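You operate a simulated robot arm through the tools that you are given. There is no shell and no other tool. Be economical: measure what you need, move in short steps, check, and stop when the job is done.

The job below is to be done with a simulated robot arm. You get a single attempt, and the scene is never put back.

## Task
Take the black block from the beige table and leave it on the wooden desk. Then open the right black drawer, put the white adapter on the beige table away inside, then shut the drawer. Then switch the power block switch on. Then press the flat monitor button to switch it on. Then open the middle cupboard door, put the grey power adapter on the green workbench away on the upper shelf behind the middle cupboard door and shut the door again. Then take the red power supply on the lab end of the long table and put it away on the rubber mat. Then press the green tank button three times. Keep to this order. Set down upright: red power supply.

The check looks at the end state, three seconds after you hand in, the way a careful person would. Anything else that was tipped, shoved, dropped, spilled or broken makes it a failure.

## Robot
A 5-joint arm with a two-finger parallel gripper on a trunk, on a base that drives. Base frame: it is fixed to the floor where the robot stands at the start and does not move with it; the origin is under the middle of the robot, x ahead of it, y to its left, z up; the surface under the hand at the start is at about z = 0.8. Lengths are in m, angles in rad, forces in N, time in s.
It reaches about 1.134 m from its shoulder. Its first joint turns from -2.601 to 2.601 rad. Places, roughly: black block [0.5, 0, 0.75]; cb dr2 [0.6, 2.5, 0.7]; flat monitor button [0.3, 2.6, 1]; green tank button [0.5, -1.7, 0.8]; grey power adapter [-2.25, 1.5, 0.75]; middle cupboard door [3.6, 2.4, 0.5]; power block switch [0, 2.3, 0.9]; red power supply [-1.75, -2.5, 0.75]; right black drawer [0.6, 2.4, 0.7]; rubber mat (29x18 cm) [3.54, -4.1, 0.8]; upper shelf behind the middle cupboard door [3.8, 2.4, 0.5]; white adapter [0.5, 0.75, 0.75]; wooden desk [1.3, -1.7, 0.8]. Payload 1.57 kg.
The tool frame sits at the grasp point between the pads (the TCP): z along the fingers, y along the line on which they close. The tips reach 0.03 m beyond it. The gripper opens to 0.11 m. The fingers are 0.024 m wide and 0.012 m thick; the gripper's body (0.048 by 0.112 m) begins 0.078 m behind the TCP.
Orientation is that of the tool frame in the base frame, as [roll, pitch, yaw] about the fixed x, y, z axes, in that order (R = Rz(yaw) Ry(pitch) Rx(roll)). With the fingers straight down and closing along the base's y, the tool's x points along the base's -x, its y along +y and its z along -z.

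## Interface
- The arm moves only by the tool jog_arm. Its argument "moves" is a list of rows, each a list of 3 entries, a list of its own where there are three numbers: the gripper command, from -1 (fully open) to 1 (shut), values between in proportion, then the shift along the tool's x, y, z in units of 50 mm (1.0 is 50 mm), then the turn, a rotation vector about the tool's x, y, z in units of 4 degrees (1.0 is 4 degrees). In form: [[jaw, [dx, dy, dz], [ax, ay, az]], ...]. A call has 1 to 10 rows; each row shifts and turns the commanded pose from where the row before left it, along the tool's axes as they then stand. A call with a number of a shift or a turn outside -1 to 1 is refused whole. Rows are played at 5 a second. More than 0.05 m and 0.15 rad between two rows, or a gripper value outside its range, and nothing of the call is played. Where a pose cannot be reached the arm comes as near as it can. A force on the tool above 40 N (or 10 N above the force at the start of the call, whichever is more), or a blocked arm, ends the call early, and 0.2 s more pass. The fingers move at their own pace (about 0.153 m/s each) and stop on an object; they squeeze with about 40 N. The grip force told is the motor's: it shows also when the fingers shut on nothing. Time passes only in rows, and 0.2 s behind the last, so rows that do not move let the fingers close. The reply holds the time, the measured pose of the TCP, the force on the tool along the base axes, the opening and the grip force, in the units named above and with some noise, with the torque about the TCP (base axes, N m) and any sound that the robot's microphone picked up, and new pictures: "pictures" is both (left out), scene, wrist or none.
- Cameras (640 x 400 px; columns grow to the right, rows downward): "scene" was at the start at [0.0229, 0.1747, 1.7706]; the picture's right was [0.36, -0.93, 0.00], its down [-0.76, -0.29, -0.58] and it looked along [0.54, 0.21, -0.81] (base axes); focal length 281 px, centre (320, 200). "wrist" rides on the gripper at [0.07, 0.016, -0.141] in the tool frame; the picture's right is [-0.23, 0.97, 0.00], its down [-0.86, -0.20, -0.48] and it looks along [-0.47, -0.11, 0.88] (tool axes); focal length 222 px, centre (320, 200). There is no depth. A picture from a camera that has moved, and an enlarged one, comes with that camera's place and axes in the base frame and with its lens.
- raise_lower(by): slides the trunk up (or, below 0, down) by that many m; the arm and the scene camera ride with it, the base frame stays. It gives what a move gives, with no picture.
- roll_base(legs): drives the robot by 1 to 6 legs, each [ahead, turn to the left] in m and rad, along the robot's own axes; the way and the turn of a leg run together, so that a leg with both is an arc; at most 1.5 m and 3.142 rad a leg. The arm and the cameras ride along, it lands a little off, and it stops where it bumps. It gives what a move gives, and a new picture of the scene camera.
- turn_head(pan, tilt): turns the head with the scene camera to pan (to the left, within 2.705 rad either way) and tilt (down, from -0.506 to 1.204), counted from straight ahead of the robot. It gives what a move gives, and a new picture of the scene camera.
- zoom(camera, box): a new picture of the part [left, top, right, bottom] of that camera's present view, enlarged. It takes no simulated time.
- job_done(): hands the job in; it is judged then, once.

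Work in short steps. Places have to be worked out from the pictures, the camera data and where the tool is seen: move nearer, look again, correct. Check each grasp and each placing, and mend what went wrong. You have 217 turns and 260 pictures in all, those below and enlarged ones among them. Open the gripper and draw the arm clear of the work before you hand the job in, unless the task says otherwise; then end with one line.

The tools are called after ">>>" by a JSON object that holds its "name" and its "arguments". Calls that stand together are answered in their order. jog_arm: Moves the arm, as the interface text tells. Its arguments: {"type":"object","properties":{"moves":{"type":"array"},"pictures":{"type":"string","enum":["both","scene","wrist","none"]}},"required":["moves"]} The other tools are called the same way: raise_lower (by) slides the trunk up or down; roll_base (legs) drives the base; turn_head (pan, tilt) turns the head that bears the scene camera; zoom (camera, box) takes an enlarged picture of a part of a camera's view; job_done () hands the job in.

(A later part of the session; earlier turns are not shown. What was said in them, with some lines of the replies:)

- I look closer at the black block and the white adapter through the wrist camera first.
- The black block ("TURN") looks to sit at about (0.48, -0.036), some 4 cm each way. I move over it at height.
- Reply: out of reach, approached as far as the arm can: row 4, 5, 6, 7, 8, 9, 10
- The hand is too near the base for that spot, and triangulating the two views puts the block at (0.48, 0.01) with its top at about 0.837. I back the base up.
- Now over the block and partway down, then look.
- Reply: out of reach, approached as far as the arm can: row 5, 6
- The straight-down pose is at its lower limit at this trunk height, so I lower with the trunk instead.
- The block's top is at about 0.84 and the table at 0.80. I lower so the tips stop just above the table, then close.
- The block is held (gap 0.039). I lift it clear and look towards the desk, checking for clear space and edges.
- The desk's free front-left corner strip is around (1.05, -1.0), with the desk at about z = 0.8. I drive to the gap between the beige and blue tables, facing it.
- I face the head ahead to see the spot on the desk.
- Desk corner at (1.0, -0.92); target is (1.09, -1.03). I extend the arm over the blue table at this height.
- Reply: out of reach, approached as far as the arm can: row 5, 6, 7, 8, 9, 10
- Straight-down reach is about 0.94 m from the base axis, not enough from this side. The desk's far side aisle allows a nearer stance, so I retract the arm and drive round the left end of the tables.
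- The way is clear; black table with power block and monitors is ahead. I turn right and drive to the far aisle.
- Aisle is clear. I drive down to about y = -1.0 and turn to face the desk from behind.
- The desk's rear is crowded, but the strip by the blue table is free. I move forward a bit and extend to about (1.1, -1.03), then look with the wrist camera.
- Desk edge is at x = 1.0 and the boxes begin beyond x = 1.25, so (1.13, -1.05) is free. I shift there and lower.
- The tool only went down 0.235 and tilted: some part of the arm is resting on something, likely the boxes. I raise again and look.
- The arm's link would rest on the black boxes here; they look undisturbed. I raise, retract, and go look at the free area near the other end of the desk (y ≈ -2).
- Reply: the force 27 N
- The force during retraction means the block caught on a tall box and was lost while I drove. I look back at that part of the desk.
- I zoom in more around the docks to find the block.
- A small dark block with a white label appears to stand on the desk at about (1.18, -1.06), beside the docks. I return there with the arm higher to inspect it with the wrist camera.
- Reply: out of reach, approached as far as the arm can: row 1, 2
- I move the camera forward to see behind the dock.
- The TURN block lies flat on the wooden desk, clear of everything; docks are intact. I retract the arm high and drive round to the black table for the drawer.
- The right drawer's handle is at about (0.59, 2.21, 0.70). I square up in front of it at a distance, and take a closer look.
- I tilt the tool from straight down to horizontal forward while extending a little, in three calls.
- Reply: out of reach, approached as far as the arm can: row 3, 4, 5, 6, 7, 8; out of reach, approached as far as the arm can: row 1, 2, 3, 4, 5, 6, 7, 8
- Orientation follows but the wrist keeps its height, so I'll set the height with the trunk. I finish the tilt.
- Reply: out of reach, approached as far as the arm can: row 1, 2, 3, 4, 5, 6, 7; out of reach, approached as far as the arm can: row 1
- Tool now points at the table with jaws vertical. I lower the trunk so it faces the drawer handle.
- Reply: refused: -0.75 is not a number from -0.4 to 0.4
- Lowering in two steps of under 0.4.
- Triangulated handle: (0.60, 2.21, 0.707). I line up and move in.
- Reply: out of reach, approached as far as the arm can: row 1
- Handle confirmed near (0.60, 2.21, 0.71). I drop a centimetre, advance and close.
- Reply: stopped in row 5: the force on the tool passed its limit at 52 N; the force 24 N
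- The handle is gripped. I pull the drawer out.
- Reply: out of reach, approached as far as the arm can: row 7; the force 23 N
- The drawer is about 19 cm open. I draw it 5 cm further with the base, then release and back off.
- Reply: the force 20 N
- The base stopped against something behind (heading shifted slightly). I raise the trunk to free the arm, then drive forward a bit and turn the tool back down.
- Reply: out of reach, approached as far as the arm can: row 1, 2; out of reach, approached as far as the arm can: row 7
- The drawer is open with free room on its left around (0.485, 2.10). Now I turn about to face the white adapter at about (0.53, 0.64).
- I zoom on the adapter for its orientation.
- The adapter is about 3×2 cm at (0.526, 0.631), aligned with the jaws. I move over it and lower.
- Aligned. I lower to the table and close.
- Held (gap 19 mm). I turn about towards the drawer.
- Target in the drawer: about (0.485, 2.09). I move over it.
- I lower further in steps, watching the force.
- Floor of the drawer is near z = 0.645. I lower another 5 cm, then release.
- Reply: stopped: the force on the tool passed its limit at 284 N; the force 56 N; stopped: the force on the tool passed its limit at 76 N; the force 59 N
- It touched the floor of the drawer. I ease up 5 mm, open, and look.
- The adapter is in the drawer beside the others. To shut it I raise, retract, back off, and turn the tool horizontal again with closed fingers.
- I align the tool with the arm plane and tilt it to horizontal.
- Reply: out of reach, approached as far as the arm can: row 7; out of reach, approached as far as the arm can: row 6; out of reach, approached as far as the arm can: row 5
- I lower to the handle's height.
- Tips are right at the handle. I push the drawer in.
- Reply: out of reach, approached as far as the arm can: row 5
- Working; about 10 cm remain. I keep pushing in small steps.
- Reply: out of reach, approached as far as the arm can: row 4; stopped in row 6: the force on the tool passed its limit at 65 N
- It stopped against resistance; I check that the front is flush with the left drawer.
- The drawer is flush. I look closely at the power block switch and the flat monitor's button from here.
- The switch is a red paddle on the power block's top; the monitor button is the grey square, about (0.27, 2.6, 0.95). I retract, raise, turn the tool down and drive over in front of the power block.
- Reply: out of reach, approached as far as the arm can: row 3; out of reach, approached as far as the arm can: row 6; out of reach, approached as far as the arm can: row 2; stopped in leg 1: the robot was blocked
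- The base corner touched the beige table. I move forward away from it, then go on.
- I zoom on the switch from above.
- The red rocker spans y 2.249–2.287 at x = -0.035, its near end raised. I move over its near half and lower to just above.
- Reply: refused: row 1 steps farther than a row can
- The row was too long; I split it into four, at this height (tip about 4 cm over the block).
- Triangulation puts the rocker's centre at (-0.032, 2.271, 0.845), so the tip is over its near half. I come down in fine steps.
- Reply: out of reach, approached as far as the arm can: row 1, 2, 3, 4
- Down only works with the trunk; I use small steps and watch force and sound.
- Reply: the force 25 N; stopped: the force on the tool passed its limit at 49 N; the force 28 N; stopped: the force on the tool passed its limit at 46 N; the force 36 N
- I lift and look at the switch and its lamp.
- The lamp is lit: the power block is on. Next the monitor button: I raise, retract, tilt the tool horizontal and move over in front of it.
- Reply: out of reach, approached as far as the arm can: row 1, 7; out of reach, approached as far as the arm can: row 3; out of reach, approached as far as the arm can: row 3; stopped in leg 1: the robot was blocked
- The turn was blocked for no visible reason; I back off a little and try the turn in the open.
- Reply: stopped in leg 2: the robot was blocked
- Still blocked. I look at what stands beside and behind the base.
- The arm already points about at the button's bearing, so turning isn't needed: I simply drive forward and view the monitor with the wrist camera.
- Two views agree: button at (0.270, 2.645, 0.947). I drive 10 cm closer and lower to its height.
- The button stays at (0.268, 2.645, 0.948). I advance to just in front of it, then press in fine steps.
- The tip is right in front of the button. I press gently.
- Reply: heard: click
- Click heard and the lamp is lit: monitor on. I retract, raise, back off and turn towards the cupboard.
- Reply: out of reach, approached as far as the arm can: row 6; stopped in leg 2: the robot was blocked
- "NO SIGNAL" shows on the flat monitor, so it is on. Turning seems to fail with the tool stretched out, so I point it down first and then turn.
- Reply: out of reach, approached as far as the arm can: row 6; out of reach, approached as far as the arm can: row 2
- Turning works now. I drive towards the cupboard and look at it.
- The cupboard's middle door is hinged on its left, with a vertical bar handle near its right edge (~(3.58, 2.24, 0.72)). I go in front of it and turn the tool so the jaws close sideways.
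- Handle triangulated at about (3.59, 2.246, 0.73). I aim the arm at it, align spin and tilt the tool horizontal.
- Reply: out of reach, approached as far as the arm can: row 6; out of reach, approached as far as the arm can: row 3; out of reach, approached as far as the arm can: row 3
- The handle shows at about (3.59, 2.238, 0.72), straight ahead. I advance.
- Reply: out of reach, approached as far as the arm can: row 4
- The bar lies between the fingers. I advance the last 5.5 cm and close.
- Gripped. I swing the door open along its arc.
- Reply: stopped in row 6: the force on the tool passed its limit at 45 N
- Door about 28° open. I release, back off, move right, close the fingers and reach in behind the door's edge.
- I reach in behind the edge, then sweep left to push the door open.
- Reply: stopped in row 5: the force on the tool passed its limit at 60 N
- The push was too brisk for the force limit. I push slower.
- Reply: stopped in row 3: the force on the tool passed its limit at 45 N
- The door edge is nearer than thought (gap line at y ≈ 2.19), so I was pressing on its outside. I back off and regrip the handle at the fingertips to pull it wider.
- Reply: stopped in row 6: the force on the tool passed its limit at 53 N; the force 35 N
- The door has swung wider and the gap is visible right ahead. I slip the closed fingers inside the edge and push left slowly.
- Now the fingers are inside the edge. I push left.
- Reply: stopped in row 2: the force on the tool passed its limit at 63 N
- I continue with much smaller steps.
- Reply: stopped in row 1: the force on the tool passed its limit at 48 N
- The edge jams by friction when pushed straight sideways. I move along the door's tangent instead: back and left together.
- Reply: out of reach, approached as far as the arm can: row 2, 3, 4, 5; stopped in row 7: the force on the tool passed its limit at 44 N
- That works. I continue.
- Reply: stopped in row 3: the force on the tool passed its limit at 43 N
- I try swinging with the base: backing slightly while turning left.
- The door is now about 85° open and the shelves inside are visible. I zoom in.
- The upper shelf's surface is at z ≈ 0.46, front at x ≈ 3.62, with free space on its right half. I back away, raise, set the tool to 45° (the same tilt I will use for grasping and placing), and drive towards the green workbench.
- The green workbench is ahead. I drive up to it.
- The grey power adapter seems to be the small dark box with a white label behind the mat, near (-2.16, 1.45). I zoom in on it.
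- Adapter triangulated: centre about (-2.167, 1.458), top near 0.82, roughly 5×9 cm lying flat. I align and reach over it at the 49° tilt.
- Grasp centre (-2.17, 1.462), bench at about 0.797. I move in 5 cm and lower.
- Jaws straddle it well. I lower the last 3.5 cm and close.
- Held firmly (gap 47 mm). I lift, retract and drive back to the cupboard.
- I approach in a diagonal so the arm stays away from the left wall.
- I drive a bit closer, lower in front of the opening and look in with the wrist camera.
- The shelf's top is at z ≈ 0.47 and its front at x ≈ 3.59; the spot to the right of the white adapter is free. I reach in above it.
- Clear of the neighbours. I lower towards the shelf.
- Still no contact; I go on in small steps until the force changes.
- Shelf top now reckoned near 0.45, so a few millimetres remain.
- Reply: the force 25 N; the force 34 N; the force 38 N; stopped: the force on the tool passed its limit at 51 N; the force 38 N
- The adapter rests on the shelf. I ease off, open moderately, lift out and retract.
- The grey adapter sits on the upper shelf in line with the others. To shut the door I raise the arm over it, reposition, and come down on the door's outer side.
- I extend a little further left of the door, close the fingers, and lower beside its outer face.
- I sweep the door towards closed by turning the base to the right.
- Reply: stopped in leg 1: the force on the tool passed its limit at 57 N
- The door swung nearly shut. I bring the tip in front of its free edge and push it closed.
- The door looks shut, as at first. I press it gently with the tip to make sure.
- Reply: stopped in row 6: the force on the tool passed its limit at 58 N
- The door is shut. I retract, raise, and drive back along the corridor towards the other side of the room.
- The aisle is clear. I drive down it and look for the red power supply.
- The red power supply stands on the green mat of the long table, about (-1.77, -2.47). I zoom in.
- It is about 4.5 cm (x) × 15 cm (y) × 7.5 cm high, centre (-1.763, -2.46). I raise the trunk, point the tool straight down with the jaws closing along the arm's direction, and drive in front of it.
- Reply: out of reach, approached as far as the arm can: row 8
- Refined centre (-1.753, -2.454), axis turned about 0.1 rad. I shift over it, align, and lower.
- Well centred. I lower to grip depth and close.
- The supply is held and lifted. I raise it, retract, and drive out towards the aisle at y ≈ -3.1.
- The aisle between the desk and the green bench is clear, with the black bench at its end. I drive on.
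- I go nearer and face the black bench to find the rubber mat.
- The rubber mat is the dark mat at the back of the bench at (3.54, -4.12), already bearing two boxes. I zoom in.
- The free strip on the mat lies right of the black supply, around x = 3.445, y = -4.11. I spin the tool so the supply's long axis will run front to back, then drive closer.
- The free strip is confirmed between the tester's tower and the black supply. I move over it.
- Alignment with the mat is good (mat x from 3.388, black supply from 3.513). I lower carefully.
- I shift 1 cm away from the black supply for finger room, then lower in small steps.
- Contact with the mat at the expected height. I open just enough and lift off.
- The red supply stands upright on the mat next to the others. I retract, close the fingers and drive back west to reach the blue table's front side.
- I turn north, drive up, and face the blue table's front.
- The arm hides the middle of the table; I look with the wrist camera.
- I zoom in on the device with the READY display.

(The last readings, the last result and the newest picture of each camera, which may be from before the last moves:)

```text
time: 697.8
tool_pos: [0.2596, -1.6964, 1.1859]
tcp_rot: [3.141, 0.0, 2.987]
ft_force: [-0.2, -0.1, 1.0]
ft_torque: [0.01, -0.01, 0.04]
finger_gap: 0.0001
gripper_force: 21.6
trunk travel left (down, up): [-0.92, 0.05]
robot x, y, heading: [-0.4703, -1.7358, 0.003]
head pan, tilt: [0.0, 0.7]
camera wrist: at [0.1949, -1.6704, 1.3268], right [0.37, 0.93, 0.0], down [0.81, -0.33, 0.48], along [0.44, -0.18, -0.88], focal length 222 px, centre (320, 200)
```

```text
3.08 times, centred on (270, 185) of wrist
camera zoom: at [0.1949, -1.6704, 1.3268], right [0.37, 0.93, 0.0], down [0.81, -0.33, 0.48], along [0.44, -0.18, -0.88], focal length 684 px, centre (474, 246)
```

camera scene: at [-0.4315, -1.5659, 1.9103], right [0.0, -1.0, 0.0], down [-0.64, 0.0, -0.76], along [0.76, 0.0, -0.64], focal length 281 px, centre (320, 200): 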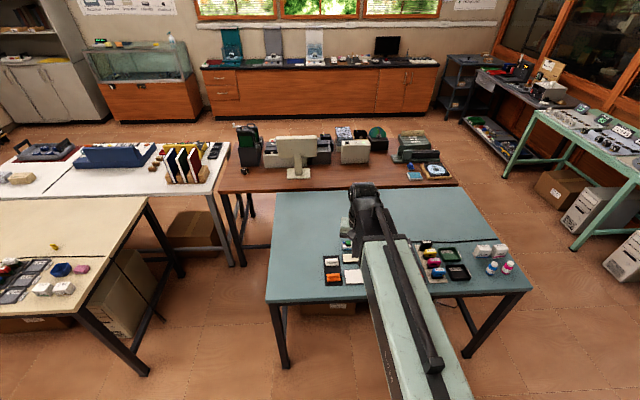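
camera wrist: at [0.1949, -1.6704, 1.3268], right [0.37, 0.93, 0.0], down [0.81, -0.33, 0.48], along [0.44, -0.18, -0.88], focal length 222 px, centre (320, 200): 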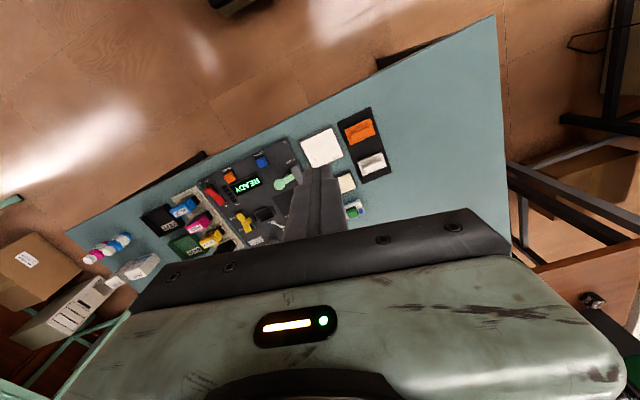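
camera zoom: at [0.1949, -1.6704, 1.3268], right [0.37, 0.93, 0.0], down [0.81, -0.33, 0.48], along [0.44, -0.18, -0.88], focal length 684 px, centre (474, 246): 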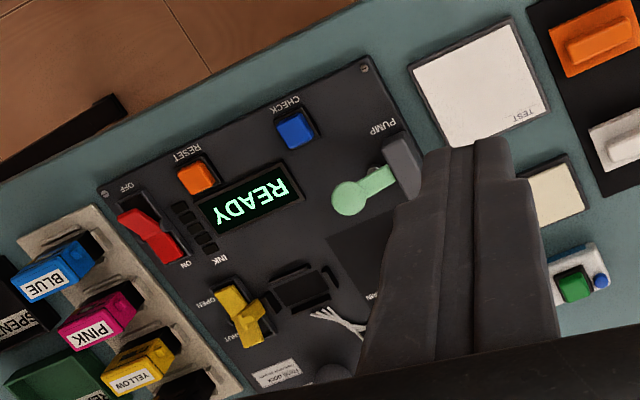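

The green square button on the little white box lies at (0.506, -1.706), matching the tank button. I drive a bit closer and take a better look.

>>> {"name": "roll_base", "arguments": {"legs": [[0.2, 0]]}}

>>> {"name": "jog_arm", "arguments": {"moves": [[1, [0.5, 0, 0], [0, 0, 0]], [1, [0, 0, 0], [0, 0, 0]]], "pictures": "wrist"}}

>>> {"name": "raise_lower", "arguments": {"by": -0.1}}

>>> {"name": "zoom", "arguments": {"camera": "wrist", "box": [240, 60, 400, 180]}}

```text
time: 699.4
tool_pos: [0.4593, -1.6965, 1.1865]
tcp_rot: [-3.141, -0.001, 2.987]
ft_force: [0.4, -0.1, 0.9]
ft_torque: [-0.05, 0.01, 0.0]
finger_gap: 0.0
gripper_force: 21.3
trunk travel left (down, up): [-0.92, 0.05]
robot x, y, heading: [-0.2725, -1.7334, 0.001]
head pan, tilt: [0.0, 0.7]
camera scene: at [-0.2315, -1.5656, 1.9103], right [0.0, -1.0, 0.0], down [-0.64, 0.0, -0.76], along [0.76, 0.0, -0.64], focal length 281 px, centre (320, 200)
```

scene: 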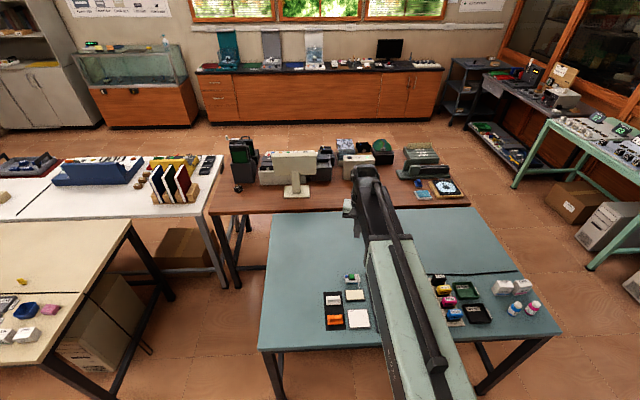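

```text
time: 700.0
tool_pos: [0.4347, -1.6917, 1.1863]
tcp_rot: [3.141, 0.003, 2.989]
ft_force: [-1.0, -0.4, 0.5]
ft_torque: [0.03, -0.01, 0.05]
finger_gap: 0.0
gripper_force: 21.4
trunk travel left (down, up): [-0.92, 0.05]
robot x, y, heading: [-0.2722, -1.7357, -0.004]
head pan, tilt: [0.0, 0.7]
camera wrist: at [0.3695, -1.6657, 1.327], right [0.38, 0.93, 0.0], down [0.81, -0.33, 0.48], along [0.44, -0.18, -0.88], focal length 222 px, centre (320, 200)
```

wrist: 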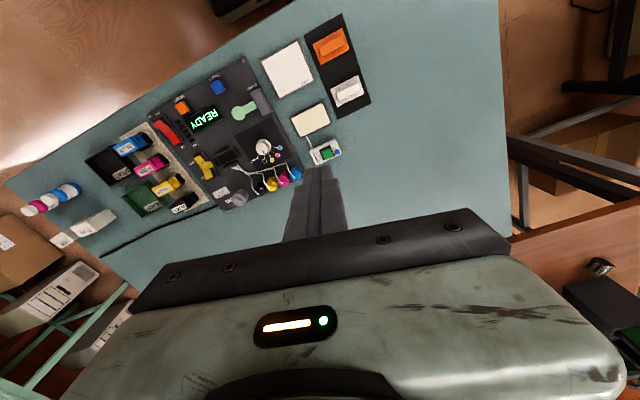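

```text
time: 701.3
tool_pos: [0.4349, -1.6913, 1.0873]
tcp_rot: [3.14, 0.002, 2.987]
ft_force: [0.4, -0.7, -0.6]
ft_torque: [0.0, 0.02, 0.0]
finger_gap: 0.0
gripper_force: 21.4
trunk travel left (down, up): [-0.82, 0.15]
robot x, y, heading: [-0.2735, -1.7361, -0.0]
head pan, tilt: [0.0, 0.7]
```

```text
3.33 times, centred on (320, 120) of wrist
camera zoom: at [0.3694, -1.6658, 1.2271], right [0.37, 0.93, 0.0], down [0.81, -0.33, 0.48], along [0.44, -0.18, -0.88], focal length 740 px, centre (320, 467)
```

zoom: 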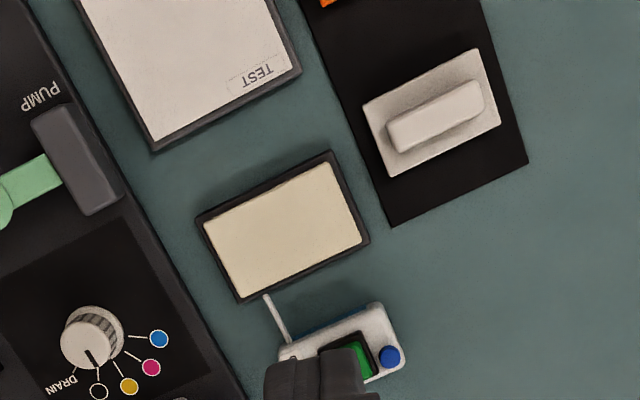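

I move the fingers aside to see the small box fully.

>>> {"name": "jog_arm", "arguments": {"moves": [[1, [0.9, 0, 0], [0, 0, 0]], [1, [0.3, 0, 0], [0, 0, 0]], [1, [0, 0, 0], [0, 0, 0]]], "pictures": "wrist"}}

>>> {"name": "zoom", "arguments": {"camera": "wrist", "box": [300, 90, 420, 170]}}

>>> {"name": "zoom", "arguments": {"camera": "scene", "box": [310, 260, 390, 340]}}

```text
time: 702.1
tool_pos: [0.3763, -1.6827, 1.0868]
tcp_rot: [-3.141, 0.001, 2.985]
ft_force: [1.1, -0.2, 0.1]
ft_torque: [0.02, -0.02, 0.01]
finger_gap: 0.0
gripper_force: 21.0
trunk travel left (down, up): [-0.82, 0.15]
robot x, y, heading: [-0.265, -1.7333, 0.002]
head pan, tilt: [0.0, 0.7]
camera wrist: at [0.3104, -1.656, 1.227], right [0.37, 0.93, 0.0], down [0.81, -0.33, 0.48], along [0.44, -0.18, -0.88], focal length 222 px, centre (320, 200)
```

wrist: 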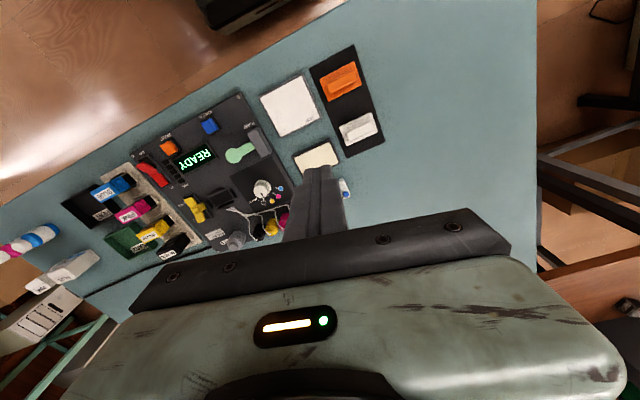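

```text
5.00 times, centred on (360, 130) of wrist
camera zoom: at [0.3104, -1.656, 1.227], right [0.37, 0.93, 0.0], down [0.81, -0.33, 0.48], along [0.44, -0.18, -0.88], focal length 1111 px, centre (120, 550)
```

zoom: 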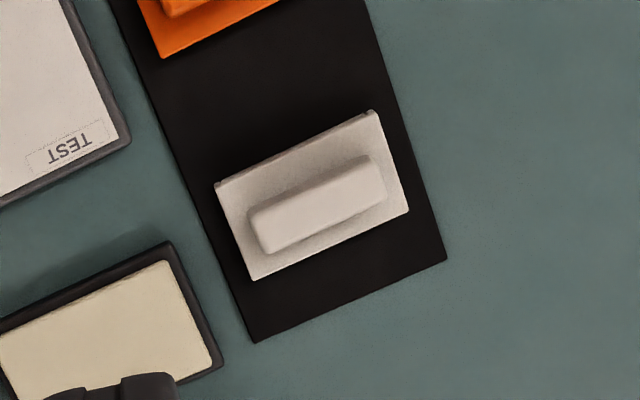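

```text
5.00 times, centred on (350, 300) of scene
camera zoom: at [-0.2326, -1.5657, 1.8103], right [0.0, -1.0, 0.0], down [-0.64, 0.0, -0.76], along [0.76, 0.0, -0.64], focal length 1404 px, centre (170, -300)
```

zoom: 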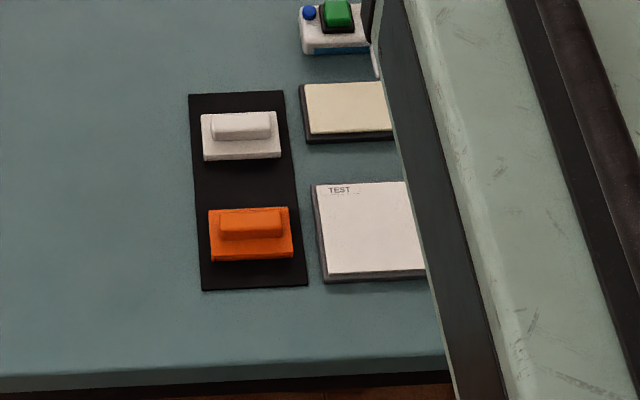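

The small white box clearly has a raised green button. I zoom on it from the scene camera.

>>> {"name": "zoom", "arguments": {"camera": "scene", "box": [335, 245, 375, 285]}}

```text
10.00 times, centred on (355, 265) of scene
camera zoom: at [-0.2326, -1.5657, 1.8103], right [0.0, -1.0, 0.0], down [-0.64, 0.0, -0.76], along [0.76, 0.0, -0.64], focal length 2809 px, centre (-30, -450)
```

zoom: 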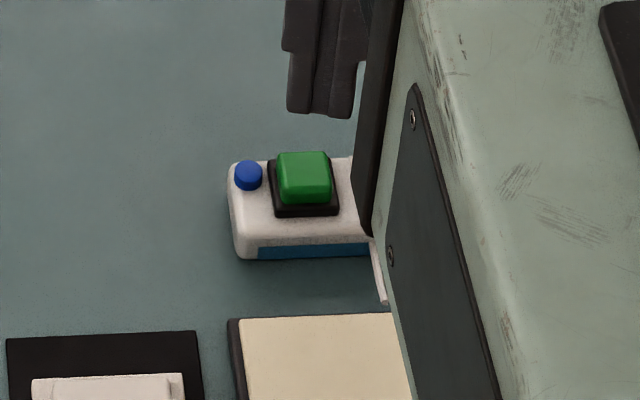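

Two views put the green button at (0.491, -1.705, top 0.862). I move over it and lower to just above.

>>> {"name": "jog_arm", "arguments": {"moves": [[1, [-0.78, -0.03, 0], [0, 0, 0]], [1, [-0.78, -0.03, 0], [0, 0, 0]], [1, [-0.78, -0.03, 0], [0, 0, 0]], [1, [0, 0, 0], [0, 0, 0]]], "pictures": "none"}}

>>> {"name": "raise_lower", "arguments": {"by": -0.165}}

>>> {"name": "zoom", "arguments": {"camera": "wrist", "box": [240, 80, 400, 200]}}

>>> {"name": "zoom", "arguments": {"camera": "scene", "box": [320, 180, 400, 260]}}

```text
time: 703.1
tool_pos: [0.4921, -1.7051, 1.0857]
tcp_rot: [3.141, 0.003, 2.985]
ft_force: [0.2, -0.6, 0.6]
ft_torque: [-0.01, -0.04, 0.04]
finger_gap: 0.0
gripper_force: 21.1
trunk travel left (down, up): [-0.82, 0.15]
robot x, y, heading: [-0.2729, -1.7356, -0.002]
head pan, tilt: [0.0, 0.7]
```

```text
time: 705.0
tool_pos: [0.4911, -1.7058, 0.9222]
tcp_rot: [-3.141, 0.002, 2.986]
ft_force: [-0.2, -0.3, -0.4]
ft_torque: [0.02, -0.01, -0.02]
finger_gap: 0.0
gripper_force: 21.1
trunk travel left (down, up): [-0.655, 0.315]
robot x, y, heading: [-0.2705, -1.7398, 0.002]
head pan, tilt: [0.0, 0.7]
```

```text
3.33 times, centred on (320, 140) of wrist
camera zoom: at [0.4253, -1.6789, 1.0621], right [0.37, 0.93, 0.0], down [0.81, -0.33, 0.48], along [0.44, -0.18, -0.88], focal length 740 px, centre (320, 400)
```

zoom: 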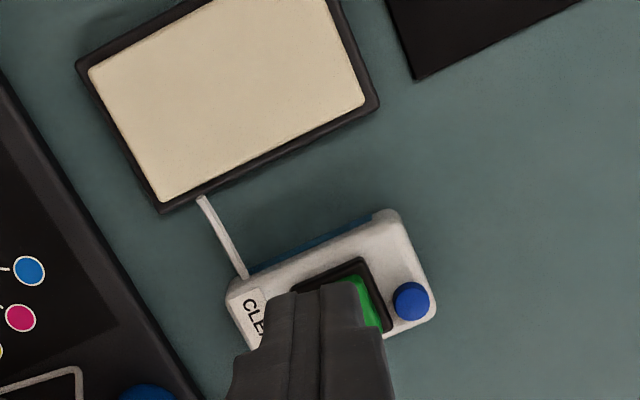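

```text
5.00 times, centred on (360, 220) of scene
camera zoom: at [-0.2329, -1.5656, 1.6454], right [0.0, -1.0, 0.0], down [-0.64, 0.0, -0.76], along [0.76, 0.0, -0.64], focal length 1404 px, centre (120, 100)
```

zoom: 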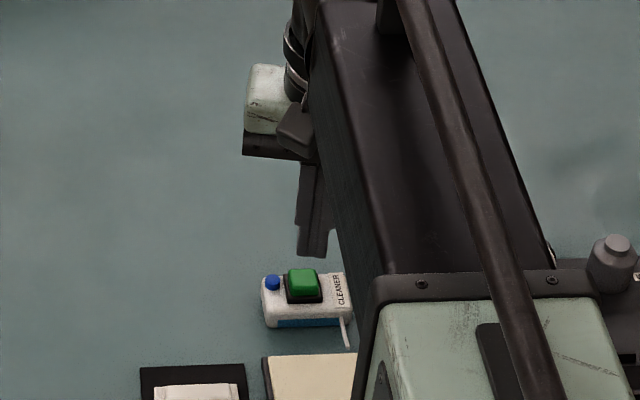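

The tip is over the button (a CLEANER tank). I nudge 3 mm and press down in small steps.

>>> {"name": "jog_arm", "arguments": {"moves": [[1, [0, 0.07, 0], [0, 0, 0]], [1, [0, 0, 0], [0, 0, 0]]], "pictures": "none"}}

>>> {"name": "raise_lower", "arguments": {"by": -0.025}}

>>> {"name": "raise_lower", "arguments": {"by": -0.004}}

>>> {"name": "raise_lower", "arguments": {"by": -0.003}}

```text
time: 705.6
tool_pos: [0.4908, -1.7013, 0.9215]
tcp_rot: [-3.14, 0.002, 2.988]
ft_force: [-0.9, 0.6, 0.9]
ft_torque: [-0.01, -0.02, 0.01]
finger_gap: 0.0001
gripper_force: 21.1
trunk travel left (down, up): [-0.655, 0.315]
robot x, y, heading: [-0.2751, -1.7322, -0.0]
head pan, tilt: [0.0, 0.7]
```

```text
time: 706.3
tool_pos: [0.4908, -1.7008, 0.897]
tcp_rot: [-3.141, 0.002, 2.985]
ft_force: [0.9, -0.2, -0.3]
ft_torque: [0.02, -0.01, 0.01]
finger_gap: 0.0
gripper_force: 21.1
trunk travel left (down, up): [-0.63, 0.34]
robot x, y, heading: [-0.2724, -1.7299, -0.001]
head pan, tilt: [0.0, 0.7]
```

```text
time: 706.9
tool_pos: [0.4917, -1.7026, 0.8929]
tcp_rot: [-3.141, 0.0, 2.987]
ft_force: [0.2, 1.4, -0.9]
ft_torque: [-0.03, 0.01, 0.03]
finger_gap: 0.0001
gripper_force: 21.5
trunk travel left (down, up): [-0.626, 0.344]
robot x, y, heading: [-0.271, -1.7357, -0.001]
head pan, tilt: [0.0, 0.7]
```

```text
time: 707.4
tool_pos: [0.4913, -1.7019, 0.8904]
tcp_rot: [-3.141, 0.001, 2.985]
ft_force: [-0.9, -0.2, 0.1]
ft_torque: [-0.03, -0.01, 0.0]
finger_gap: 0.0001
gripper_force: 21.9
trunk travel left (down, up): [-0.623, 0.347]
robot x, y, heading: [-0.2743, -1.7329, 0.001]
head pan, tilt: [0.0, 0.7]
```

No contact yet; I continue in 2 mm steps.

>>> {"name": "raise_lower", "arguments": {"by": -0.002}}

>>> {"name": "raise_lower", "arguments": {"by": -0.002}}

>>> {"name": "raise_lower", "arguments": {"by": -0.002}}

```text
time: 707.9
tool_pos: [0.4918, -1.7018, 0.8873]
tcp_rot: [3.141, 0.0, 2.986]
ft_force: [0.0, 0.5, -0.9]
ft_torque: [-0.05, 0.01, 0.01]
finger_gap: 0.0
gripper_force: 20.7
trunk travel left (down, up): [-0.621, 0.349]
robot x, y, heading: [-0.2685, -1.7339, 0.003]
head pan, tilt: [0.0, 0.7]
```

```text
time: 708.4
tool_pos: [0.4914, -1.7022, 0.887]
tcp_rot: [-3.142, 0.002, 2.986]
ft_force: [1.4, 0.2, 0.6]
ft_torque: [0.0, 0.03, 0.01]
finger_gap: 0.0001
gripper_force: 21.5
trunk travel left (down, up): [-0.619, 0.351]
robot x, y, heading: [-0.2713, -1.7371, 0.001]
head pan, tilt: [0.0, 0.7]
```

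```text
time: 708.9
tool_pos: [0.4915, -1.7024, 0.8839]
tcp_rot: [-3.141, 0.002, 2.987]
ft_force: [0.1, 1.0, 0.7]
ft_torque: [0.04, 0.01, -0.01]
finger_gap: 0.0
gripper_force: 21.2
trunk travel left (down, up): [-0.617, 0.353]
robot x, y, heading: [-0.27, -1.7362, -0.001]
head pan, tilt: [0.0, 0.7]
```

>>> {"name": "zoom", "arguments": {"camera": "scene", "box": [330, 190, 380, 240]}}

>>> {"name": "zoom", "arguments": {"camera": "wrist", "box": [260, 100, 380, 190]}}

```text
8.00 times, centred on (355, 215) of scene
camera zoom: at [-0.2329, -1.5656, 1.6073], right [0.0, -1.0, 0.0], down [-0.64, 0.0, -0.76], along [0.76, 0.0, -0.64], focal length 2247 px, centre (40, 80)
```

zoom: 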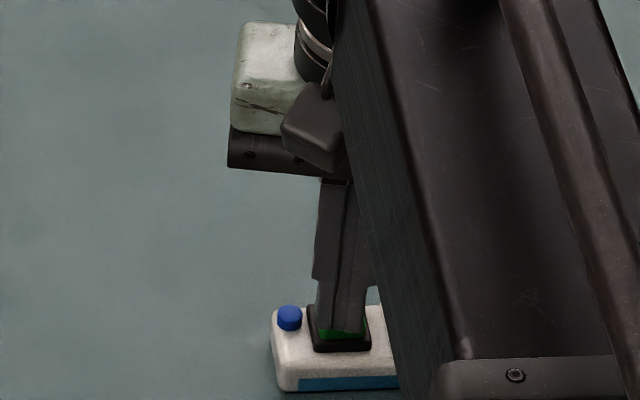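

```text
4.44 times, centred on (320, 145) of wrist
camera zoom: at [0.4258, -1.6755, 1.0241], right [0.37, 0.93, 0.0], down [0.81, -0.33, 0.48], along [0.44, -0.18, -0.88], focal length 987 px, centre (320, 444)
```

zoom: 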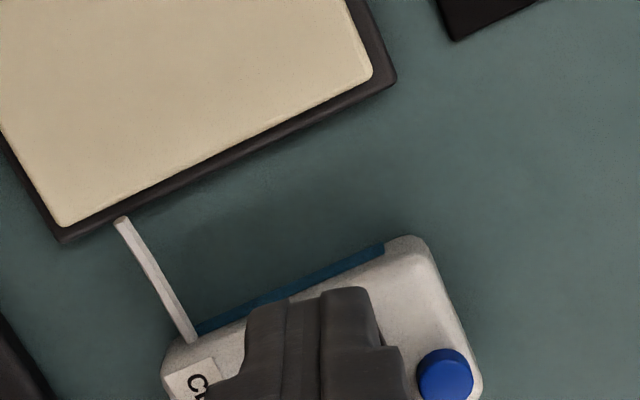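

The tip is centred and almost touching. I go on.

>>> {"name": "raise_lower", "arguments": {"by": -0.003}}

>>> {"name": "raise_lower", "arguments": {"by": -0.003}}

>>> {"name": "raise_lower", "arguments": {"by": -0.002}}

```text
time: 709.5
tool_pos: [0.4917, -1.7023, 0.8806]
tcp_rot: [-3.141, 0.001, 2.987]
ft_force: [-0.6, -0.4, 0.1]
ft_torque: [0.02, -0.01, 0.01]
finger_gap: 0.0001
gripper_force: 21.4
trunk travel left (down, up): [-0.614, 0.356]
robot x, y, heading: [-0.2726, -1.7344, 0.002]
head pan, tilt: [0.0, 0.7]
```

```text
time: 710.0
tool_pos: [0.4909, -1.7022, 0.8783]
tcp_rot: [-3.14, 0.001, 2.985]
ft_force: [-0.4, 0.6, 0.0]
ft_torque: [0.03, -0.01, -0.01]
finger_gap: 0.0
gripper_force: 21.2
trunk travel left (down, up): [-0.611, 0.359]
robot x, y, heading: [-0.2711, -1.7333, 0.006]
head pan, tilt: [0.0, 0.7]
```

```text
time: 710.5
tool_pos: [0.4913, -1.702, 0.8773]
tcp_rot: [-3.141, 0.001, 2.988]
ft_force: [0.3, 1.1, 0.7]
ft_torque: [0.0, 0.02, 0.0]
finger_gap: 0.0001
gripper_force: 21.4
trunk travel left (down, up): [-0.609, 0.361]
robot x, y, heading: [-0.2715, -1.7352, 0.005]
head pan, tilt: [0.0, 0.7]
```

Button evidently sits a bit lower, hence a bit farther: about (0.499, -1.705, 0.845). I shift 7 mm outward and continue.

>>> {"name": "jog_arm", "arguments": {"moves": [[1, [-0.15, -0.05, 0], [0, 0, 0]], [1, [0, 0, 0], [0, 0, 0]]], "pictures": "none"}}

>>> {"name": "raise_lower", "arguments": {"by": -0.003}}

>>> {"name": "raise_lower", "arguments": {"by": -0.002}}

>>> {"name": "raise_lower", "arguments": {"by": -0.002}}

>>> {"name": "zoom", "arguments": {"camera": "scene", "box": [330, 190, 380, 240]}}

```text
time: 711.1
tool_pos: [0.4981, -1.7061, 0.8757]
tcp_rot: [3.141, 0.0, 2.986]
ft_force: [0.4, -0.3, 0.7]
ft_torque: [-0.05, -0.01, 0.01]
finger_gap: 0.0001
gripper_force: 20.8
trunk travel left (down, up): [-0.609, 0.361]
robot x, y, heading: [-0.2704, -1.7356, 0.002]
head pan, tilt: [0.0, 0.7]
```

```text
time: 711.6
tool_pos: [0.4975, -1.7064, 0.8739]
tcp_rot: [3.139, 0.001, 2.986]
ft_force: [0.4, 0.4, -0.2]
ft_torque: [-0.02, 0.02, 0.02]
finger_gap: 0.0
gripper_force: 21.5
trunk travel left (down, up): [-0.606, 0.364]
robot x, y, heading: [-0.2708, -1.7354, 0.001]
head pan, tilt: [0.0, 0.7]
```

```text
time: 712.1
tool_pos: [0.4987, -1.705, 0.8701]
tcp_rot: [3.14, 0.001, 2.986]
ft_force: [0.2, 0.0, 0.2]
ft_torque: [0.0, 0.02, 0.02]
finger_gap: 0.0001
gripper_force: 21.4
trunk travel left (down, up): [-0.604, 0.366]
robot x, y, heading: [-0.2719, -1.7325, 0.005]
head pan, tilt: [0.0, 0.7]
```

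```text
time: 712.7
tool_pos: [0.4984, -1.706, 0.8686]
tcp_rot: [3.141, 0.002, 2.986]
ft_force: [-0.2, 0.0, -0.1]
ft_torque: [-0.03, 0.0, 0.02]
finger_gap: 0.0
gripper_force: 21.6
trunk travel left (down, up): [-0.602, 0.368]
robot x, y, heading: [-0.2738, -1.7361, 0.002]
head pan, tilt: [0.0, 0.7]
```

```text
8.00 times, centred on (355, 215) of scene
camera zoom: at [-0.2329, -1.5656, 1.5923], right [0.0, -1.0, 0.0], down [-0.64, 0.0, -0.76], along [0.76, 0.0, -0.64], focal length 2247 px, centre (40, 80)
```

zoom: 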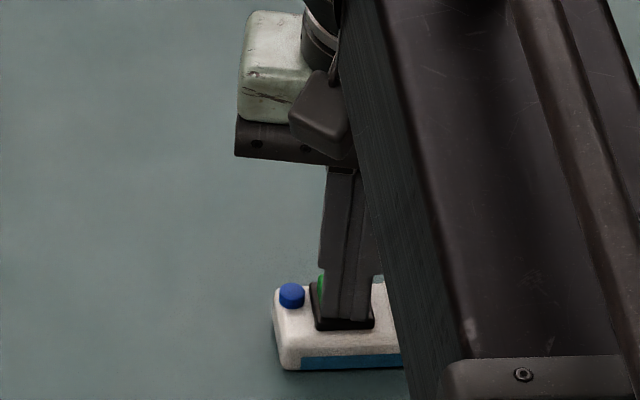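

Using the blue cap as reference, the box is lower and farther than thought: the button is near (0.516, -1.709, 0.828). I raise slightly, shift 17 mm outward and check.

>>> {"name": "raise_lower", "arguments": {"by": 0.015}}

>>> {"name": "jog_arm", "arguments": {"moves": [[1, [-0.356, 0, 0], [0, 0, 0]], [1, [0, 0, 0], [0, 0, 0]]], "pictures": "none"}}

>>> {"name": "zoom", "arguments": {"camera": "scene", "box": [330, 190, 380, 240]}}

>>> {"name": "zoom", "arguments": {"camera": "wrist", "box": [260, 100, 380, 190]}}

```text
time: 713.3
tool_pos: [0.4985, -1.7043, 0.8843]
tcp_rot: [3.141, 0.001, 2.985]
ft_force: [-0.2, 0.5, -0.1]
ft_torque: [0.01, -0.01, 0.03]
finger_gap: 0.0
gripper_force: 21.6
trunk travel left (down, up): [-0.617, 0.353]
robot x, y, heading: [-0.2767, -1.7383, -0.002]
head pan, tilt: [0.0, 0.7]
```

```text
time: 713.9
tool_pos: [0.5165, -1.7086, 0.8835]
tcp_rot: [-3.141, 0.0, 2.988]
ft_force: [0.6, 0.1, 0.5]
ft_torque: [0.02, 0.0, 0.0]
finger_gap: 0.0
gripper_force: 21.3
trunk travel left (down, up): [-0.617, 0.353]
robot x, y, heading: [-0.2703, -1.7375, 0.002]
head pan, tilt: [0.0, 0.7]
```

```text
8.00 times, centred on (355, 215) of scene
camera zoom: at [-0.2327, -1.5656, 1.6073], right [0.0, -1.0, 0.0], down [-0.64, 0.0, -0.76], along [0.76, 0.0, -0.64], focal length 2247 px, centre (40, 80)
```

zoom: 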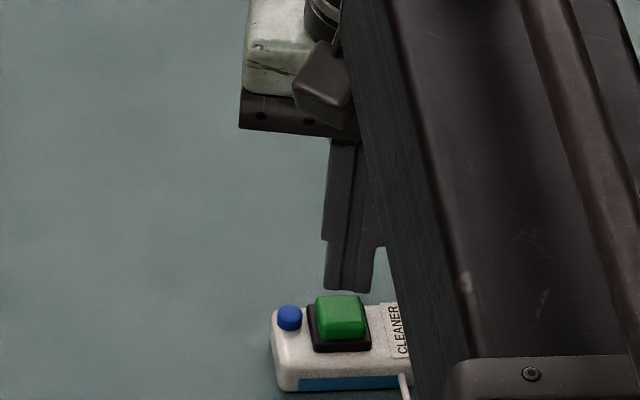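

```text
4.44 times, centred on (320, 145) of wrist
camera zoom: at [0.4511, -1.6821, 1.024], right [0.37, 0.93, 0.0], down [0.81, -0.33, 0.48], along [0.44, -0.18, -0.88], focal length 987 px, centre (320, 444)
```

zoom: 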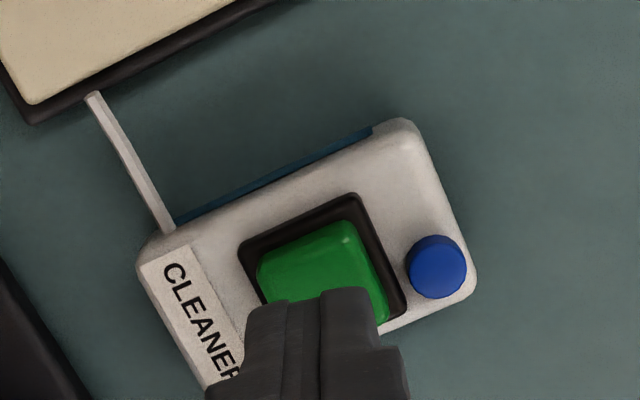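

Both views are clear now: button centre (0.510, -1.707, top 0.838). I correct by 6 mm and press.

>>> {"name": "jog_arm", "arguments": {"moves": [[1, [0.12, 0.03, 0], [0, 0, 0]], [1, [0, 0, 0], [0, 0, 0]]], "pictures": "none"}}

>>> {"name": "raise_lower", "arguments": {"by": -0.012}}

>>> {"name": "raise_lower", "arguments": {"by": -0.003}}

>>> {"name": "raise_lower", "arguments": {"by": -0.003}}

```text
time: 714.5
tool_pos: [0.5106, -1.7064, 0.8836]
tcp_rot: [-3.141, 0.001, 2.988]
ft_force: [-0.1, -0.2, -0.2]
ft_torque: [0.02, 0.01, -0.01]
finger_gap: 0.0003
gripper_force: 21.1
trunk travel left (down, up): [-0.617, 0.353]
robot x, y, heading: [-0.2716, -1.734, -0.001]
head pan, tilt: [0.0, 0.7]
```

```text
time: 715.1
tool_pos: [0.5104, -1.7058, 0.8723]
tcp_rot: [-3.141, 0.002, 2.986]
ft_force: [-0.1, 0.0, 0.4]
ft_torque: [-0.02, -0.01, -0.02]
finger_gap: 0.0002
gripper_force: 21.7
trunk travel left (down, up): [-0.605, 0.365]
robot x, y, heading: [-0.2723, -1.7358, 0.006]
head pan, tilt: [0.0, 0.7]
```

```text
time: 715.6
tool_pos: [0.5091, -1.7048, 0.8693]
tcp_rot: [3.141, 0.003, 2.987]
ft_force: [0.8, 0.5, 0.5]
ft_torque: [0.04, 0.03, -0.01]
finger_gap: 0.0
gripper_force: 20.6
trunk travel left (down, up): [-0.602, 0.368]
robot x, y, heading: [-0.2714, -1.7346, 0.002]
head pan, tilt: [0.0, 0.7]
```

```text
time: 716.1
tool_pos: [0.5117, -1.7058, 0.8669]
tcp_rot: [-3.141, 0.001, 2.986]
ft_force: [-0.1, -1.4, 1.2]
ft_torque: [-0.02, 0.01, 0.02]
finger_gap: 0.0001
gripper_force: 21.9
trunk travel left (down, up): [-0.599, 0.371]
robot x, y, heading: [-0.2739, -1.7381, -0.001]
head pan, tilt: [0.0, 0.7]
```

Possibly first touch (force rising slightly). Another step.

>>> {"name": "raise_lower", "arguments": {"by": -0.002}}

>>> {"name": "raise_lower", "arguments": {"by": -0.002}}

```text
time: 716.6
tool_pos: [0.5111, -1.7061, 0.8637]
tcp_rot: [3.141, 0.002, 2.987]
ft_force: [0.1, 0.2, 1.1]
ft_torque: [-0.02, -0.01, -0.02]
finger_gap: 0.0
gripper_force: 21.4
trunk travel left (down, up): [-0.597, 0.373]
robot x, y, heading: [-0.2704, -1.7291, 0.002]
head pan, tilt: [0.0, 0.7]
heard: click
```

```text
time: 717.2
tool_pos: [0.5102, -1.7053, 0.8628]
tcp_rot: [-3.142, 0.003, 2.987]
ft_force: [1.9, 0.0, 5.9]
ft_torque: [0.0, -0.09, -0.01]
finger_gap: 0.0
gripper_force: 21.4
trunk travel left (down, up): [-0.595, 0.375]
robot x, y, heading: [-0.2709, -1.7333, -0.002]
head pan, tilt: [0.0, 0.7]
```

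First click heard. I release and press the second time.

>>> {"name": "raise_lower", "arguments": {"by": 0.014}}

>>> {"name": "raise_lower", "arguments": {"by": -0.014}}

```text
time: 717.8
tool_pos: [0.5106, -1.7051, 0.8767]
tcp_rot: [-3.141, 0.001, 2.987]
ft_force: [0.0, -0.9, 0.2]
ft_torque: [-0.01, 0.0, 0.0]
finger_gap: 0.0003
gripper_force: 21.1
trunk travel left (down, up): [-0.609, 0.361]
robot x, y, heading: [-0.27, -1.7336, 0.002]
head pan, tilt: [0.0, 0.7]
```

```text
time: 718.4
tool_pos: [0.5104, -1.7071, 0.8625]
tcp_rot: [3.14, 0.003, 2.986]
ft_force: [2.5, 0.2, 6.0]
ft_torque: [-0.01, -0.04, 0.01]
finger_gap: 0.0
gripper_force: 21.3
trunk travel left (down, up): [-0.595, 0.375]
robot x, y, heading: [-0.2697, -1.7344, 0.004]
head pan, tilt: [0.0, 0.7]
heard: click
```

Second click. Now the third press, then lift clear.

>>> {"name": "raise_lower", "arguments": {"by": 0.014}}

>>> {"name": "raise_lower", "arguments": {"by": -0.014}}

>>> {"name": "raise_lower", "arguments": {"by": 0.05}}

>>> {"name": "zoom", "arguments": {"camera": "wrist", "box": [0, 0, 640, 400]}}

```text
time: 719.0
tool_pos: [0.5104, -1.7061, 0.8746]
tcp_rot: [-3.141, 0.003, 2.984]
ft_force: [0.7, -0.6, 0.1]
ft_torque: [0.01, 0.0, 0.02]
finger_gap: 0.0
gripper_force: 21.7
trunk travel left (down, up): [-0.609, 0.361]
robot x, y, heading: [-0.2744, -1.7381, 0.002]
head pan, tilt: [0.0, 0.7]
```

```text
time: 719.6
tool_pos: [0.5118, -1.7054, 0.8611]
tcp_rot: [3.141, 0.003, 2.984]
ft_force: [1.3, -0.8, 4.8]
ft_torque: [0.0, -0.02, -0.01]
finger_gap: 0.0
gripper_force: 21.0
trunk travel left (down, up): [-0.595, 0.375]
robot x, y, heading: [-0.2723, -1.7372, 0.006]
head pan, tilt: [0.0, 0.7]
heard: click
```

```text
time: 720.6
tool_pos: [0.5109, -1.7063, 0.9126]
tcp_rot: [-3.142, 0.001, 2.986]
ft_force: [-0.6, -0.1, 0.4]
ft_torque: [0.04, -0.01, 0.02]
finger_gap: 0.0
gripper_force: 21.3
trunk travel left (down, up): [-0.645, 0.325]
robot x, y, heading: [-0.271, -1.7356, 0.001]
head pan, tilt: [0.0, 0.7]
```

```text
1.00 times, centred on (320, 200) of wrist (not enlarged: the box is as wide or as high as the picture)
camera zoom: at [0.4452, -1.6794, 1.052], right [0.37, 0.93, 0.0], down [0.81, -0.33, 0.48], along [0.44, -0.18, -0.88], focal length 222 px, centre (320, 200)
```

zoom: 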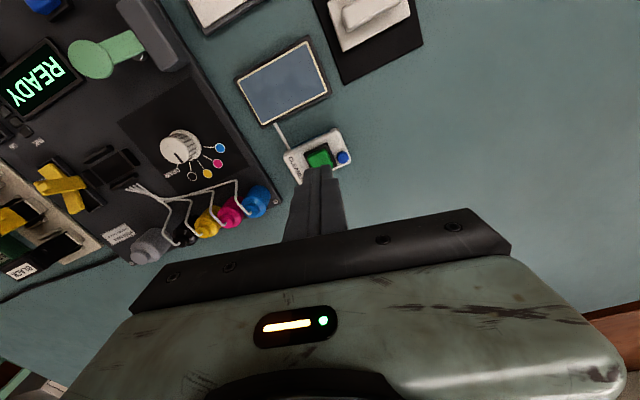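

Three clicks, and the pad has taken on the cleaner. I raise, open the gripper, back off and take a last look at the desk and beige table.

>>> {"name": "raise_lower", "arguments": {"by": 0.3}}

>>> {"name": "jog_arm", "arguments": {"moves": [[-1, [0.8, 0, 0], [0, 0, 0]], [-1, [0.8, 0, 0], [0, 0, 0]], [-1, [0.8, 0, 0], [0, 0, 0]]], "pictures": "none"}}

>>> {"name": "roll_base", "arguments": {"legs": [[-0.4, 0]]}}

>>> {"name": "turn_head", "arguments": {"pan": 0.5, "tilt": 0.55}}

>>> {"name": "zoom", "arguments": {"camera": "scene", "box": [200, 80, 560, 305]}}

```text
time: 723.6
tool_pos: [0.5109, -1.7055, 1.2123]
tcp_rot: [-3.141, 0.002, 2.985]
ft_force: [-0.2, -0.3, 0.3]
ft_torque: [-0.01, 0.01, 0.0]
finger_gap: 0.0001
gripper_force: 21.4
trunk travel left (down, up): [-0.945, 0.025]
robot x, y, heading: [-0.2734, -1.7407, 0.003]
head pan, tilt: [0.0, 0.7]
```

```text
time: 724.4
tool_pos: [0.3911, -1.686, 1.2131]
tcp_rot: [3.141, 0.002, 2.986]
ft_force: [-0.1, -0.5, -0.4]
ft_torque: [0.01, 0.0, 0.02]
finger_gap: 0.1101
gripper_force: 0.0
trunk travel left (down, up): [-0.945, 0.025]
robot x, y, heading: [-0.2741, -1.7341, 0.001]
head pan, tilt: [0.0, 0.7]
```

```text
time: 726.9
tool_pos: [-0.0055, -1.6854, 1.2121]
tcp_rot: [3.139, 0.001, 2.986]
ft_force: [-0.6, -0.3, 0.6]
ft_torque: [0.0, -0.01, 0.02]
finger_gap: 0.11
gripper_force: 0.0
trunk travel left (down, up): [-0.945, 0.025]
robot x, y, heading: [-0.6685, -1.7368, 0.002]
head pan, tilt: [0.0, 0.7]
camera scene: at [-0.6311, -1.5663, 1.9354], right [0.0, -1.0, 0.0], down [-0.64, 0.0, -0.77], along [0.77, 0.0, -0.64], focal length 281 px, centre (320, 200)
```

scene: 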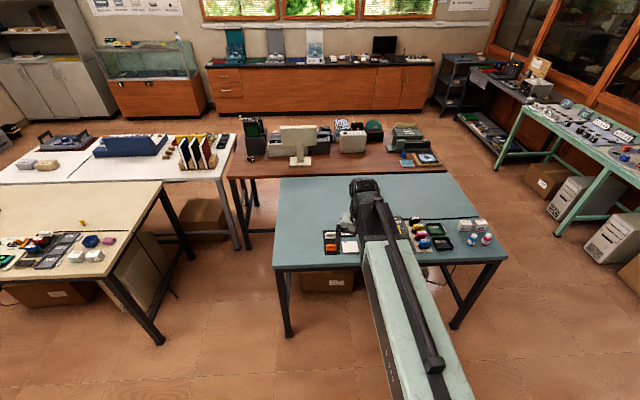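

```text
time: 727.8
tool_pos: [-0.0051, -1.6868, 1.2119]
tcp_rot: [-3.142, 0.001, 2.985]
ft_force: [0.2, 0.1, 0.0]
ft_torque: [-0.02, -0.02, -0.03]
finger_gap: 0.1098
gripper_force: 0.1
trunk travel left (down, up): [-0.945, 0.025]
robot x, y, heading: [-0.6663, -1.7373, 0.002]
head pan, tilt: [0.499, 0.55]
camera scene: at [-0.6362, -1.5234, 1.9485], right [0.48, -0.88, 0.0], down [-0.46, -0.25, -0.85], along [0.75, 0.41, -0.52], focal length 281 px, centre (320, 200)
```

scene: 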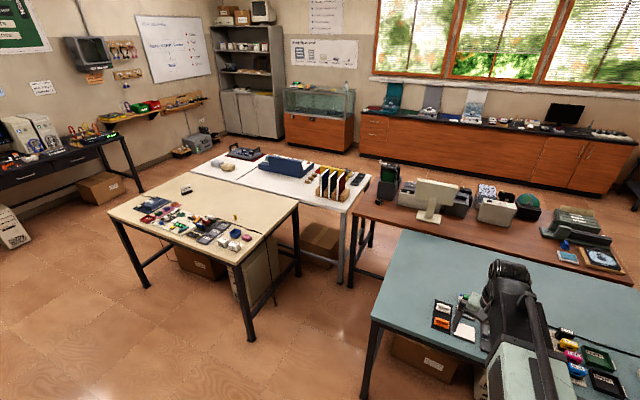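

```text
1.78 times, centred on (380, 192) of scene
camera zoom: at [-0.6362, -1.5234, 1.9485], right [0.48, -0.88, 0.0], down [-0.46, -0.25, -0.85], along [0.75, 0.41, -0.52], focal length 499 px, centre (213, 213)
```

zoom: 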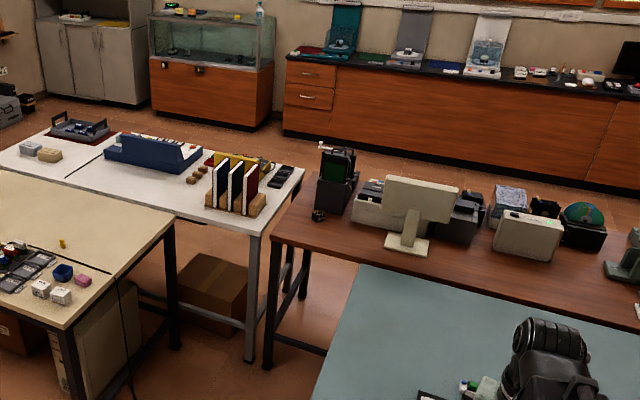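

The block is on the desk, the drawer and cupboard door are shut, the red supply stood upright on the mat when I left it, and the arm is clear. I hand in.

>>> {"name": "job_done", "arguments": {}}

```text
The job is handed in.
```

I finished all the jobs in the order given and handed in. The black block slipped from the gripper when it caught a tall dock; it landed flat on the wooden desk, and I left it there.
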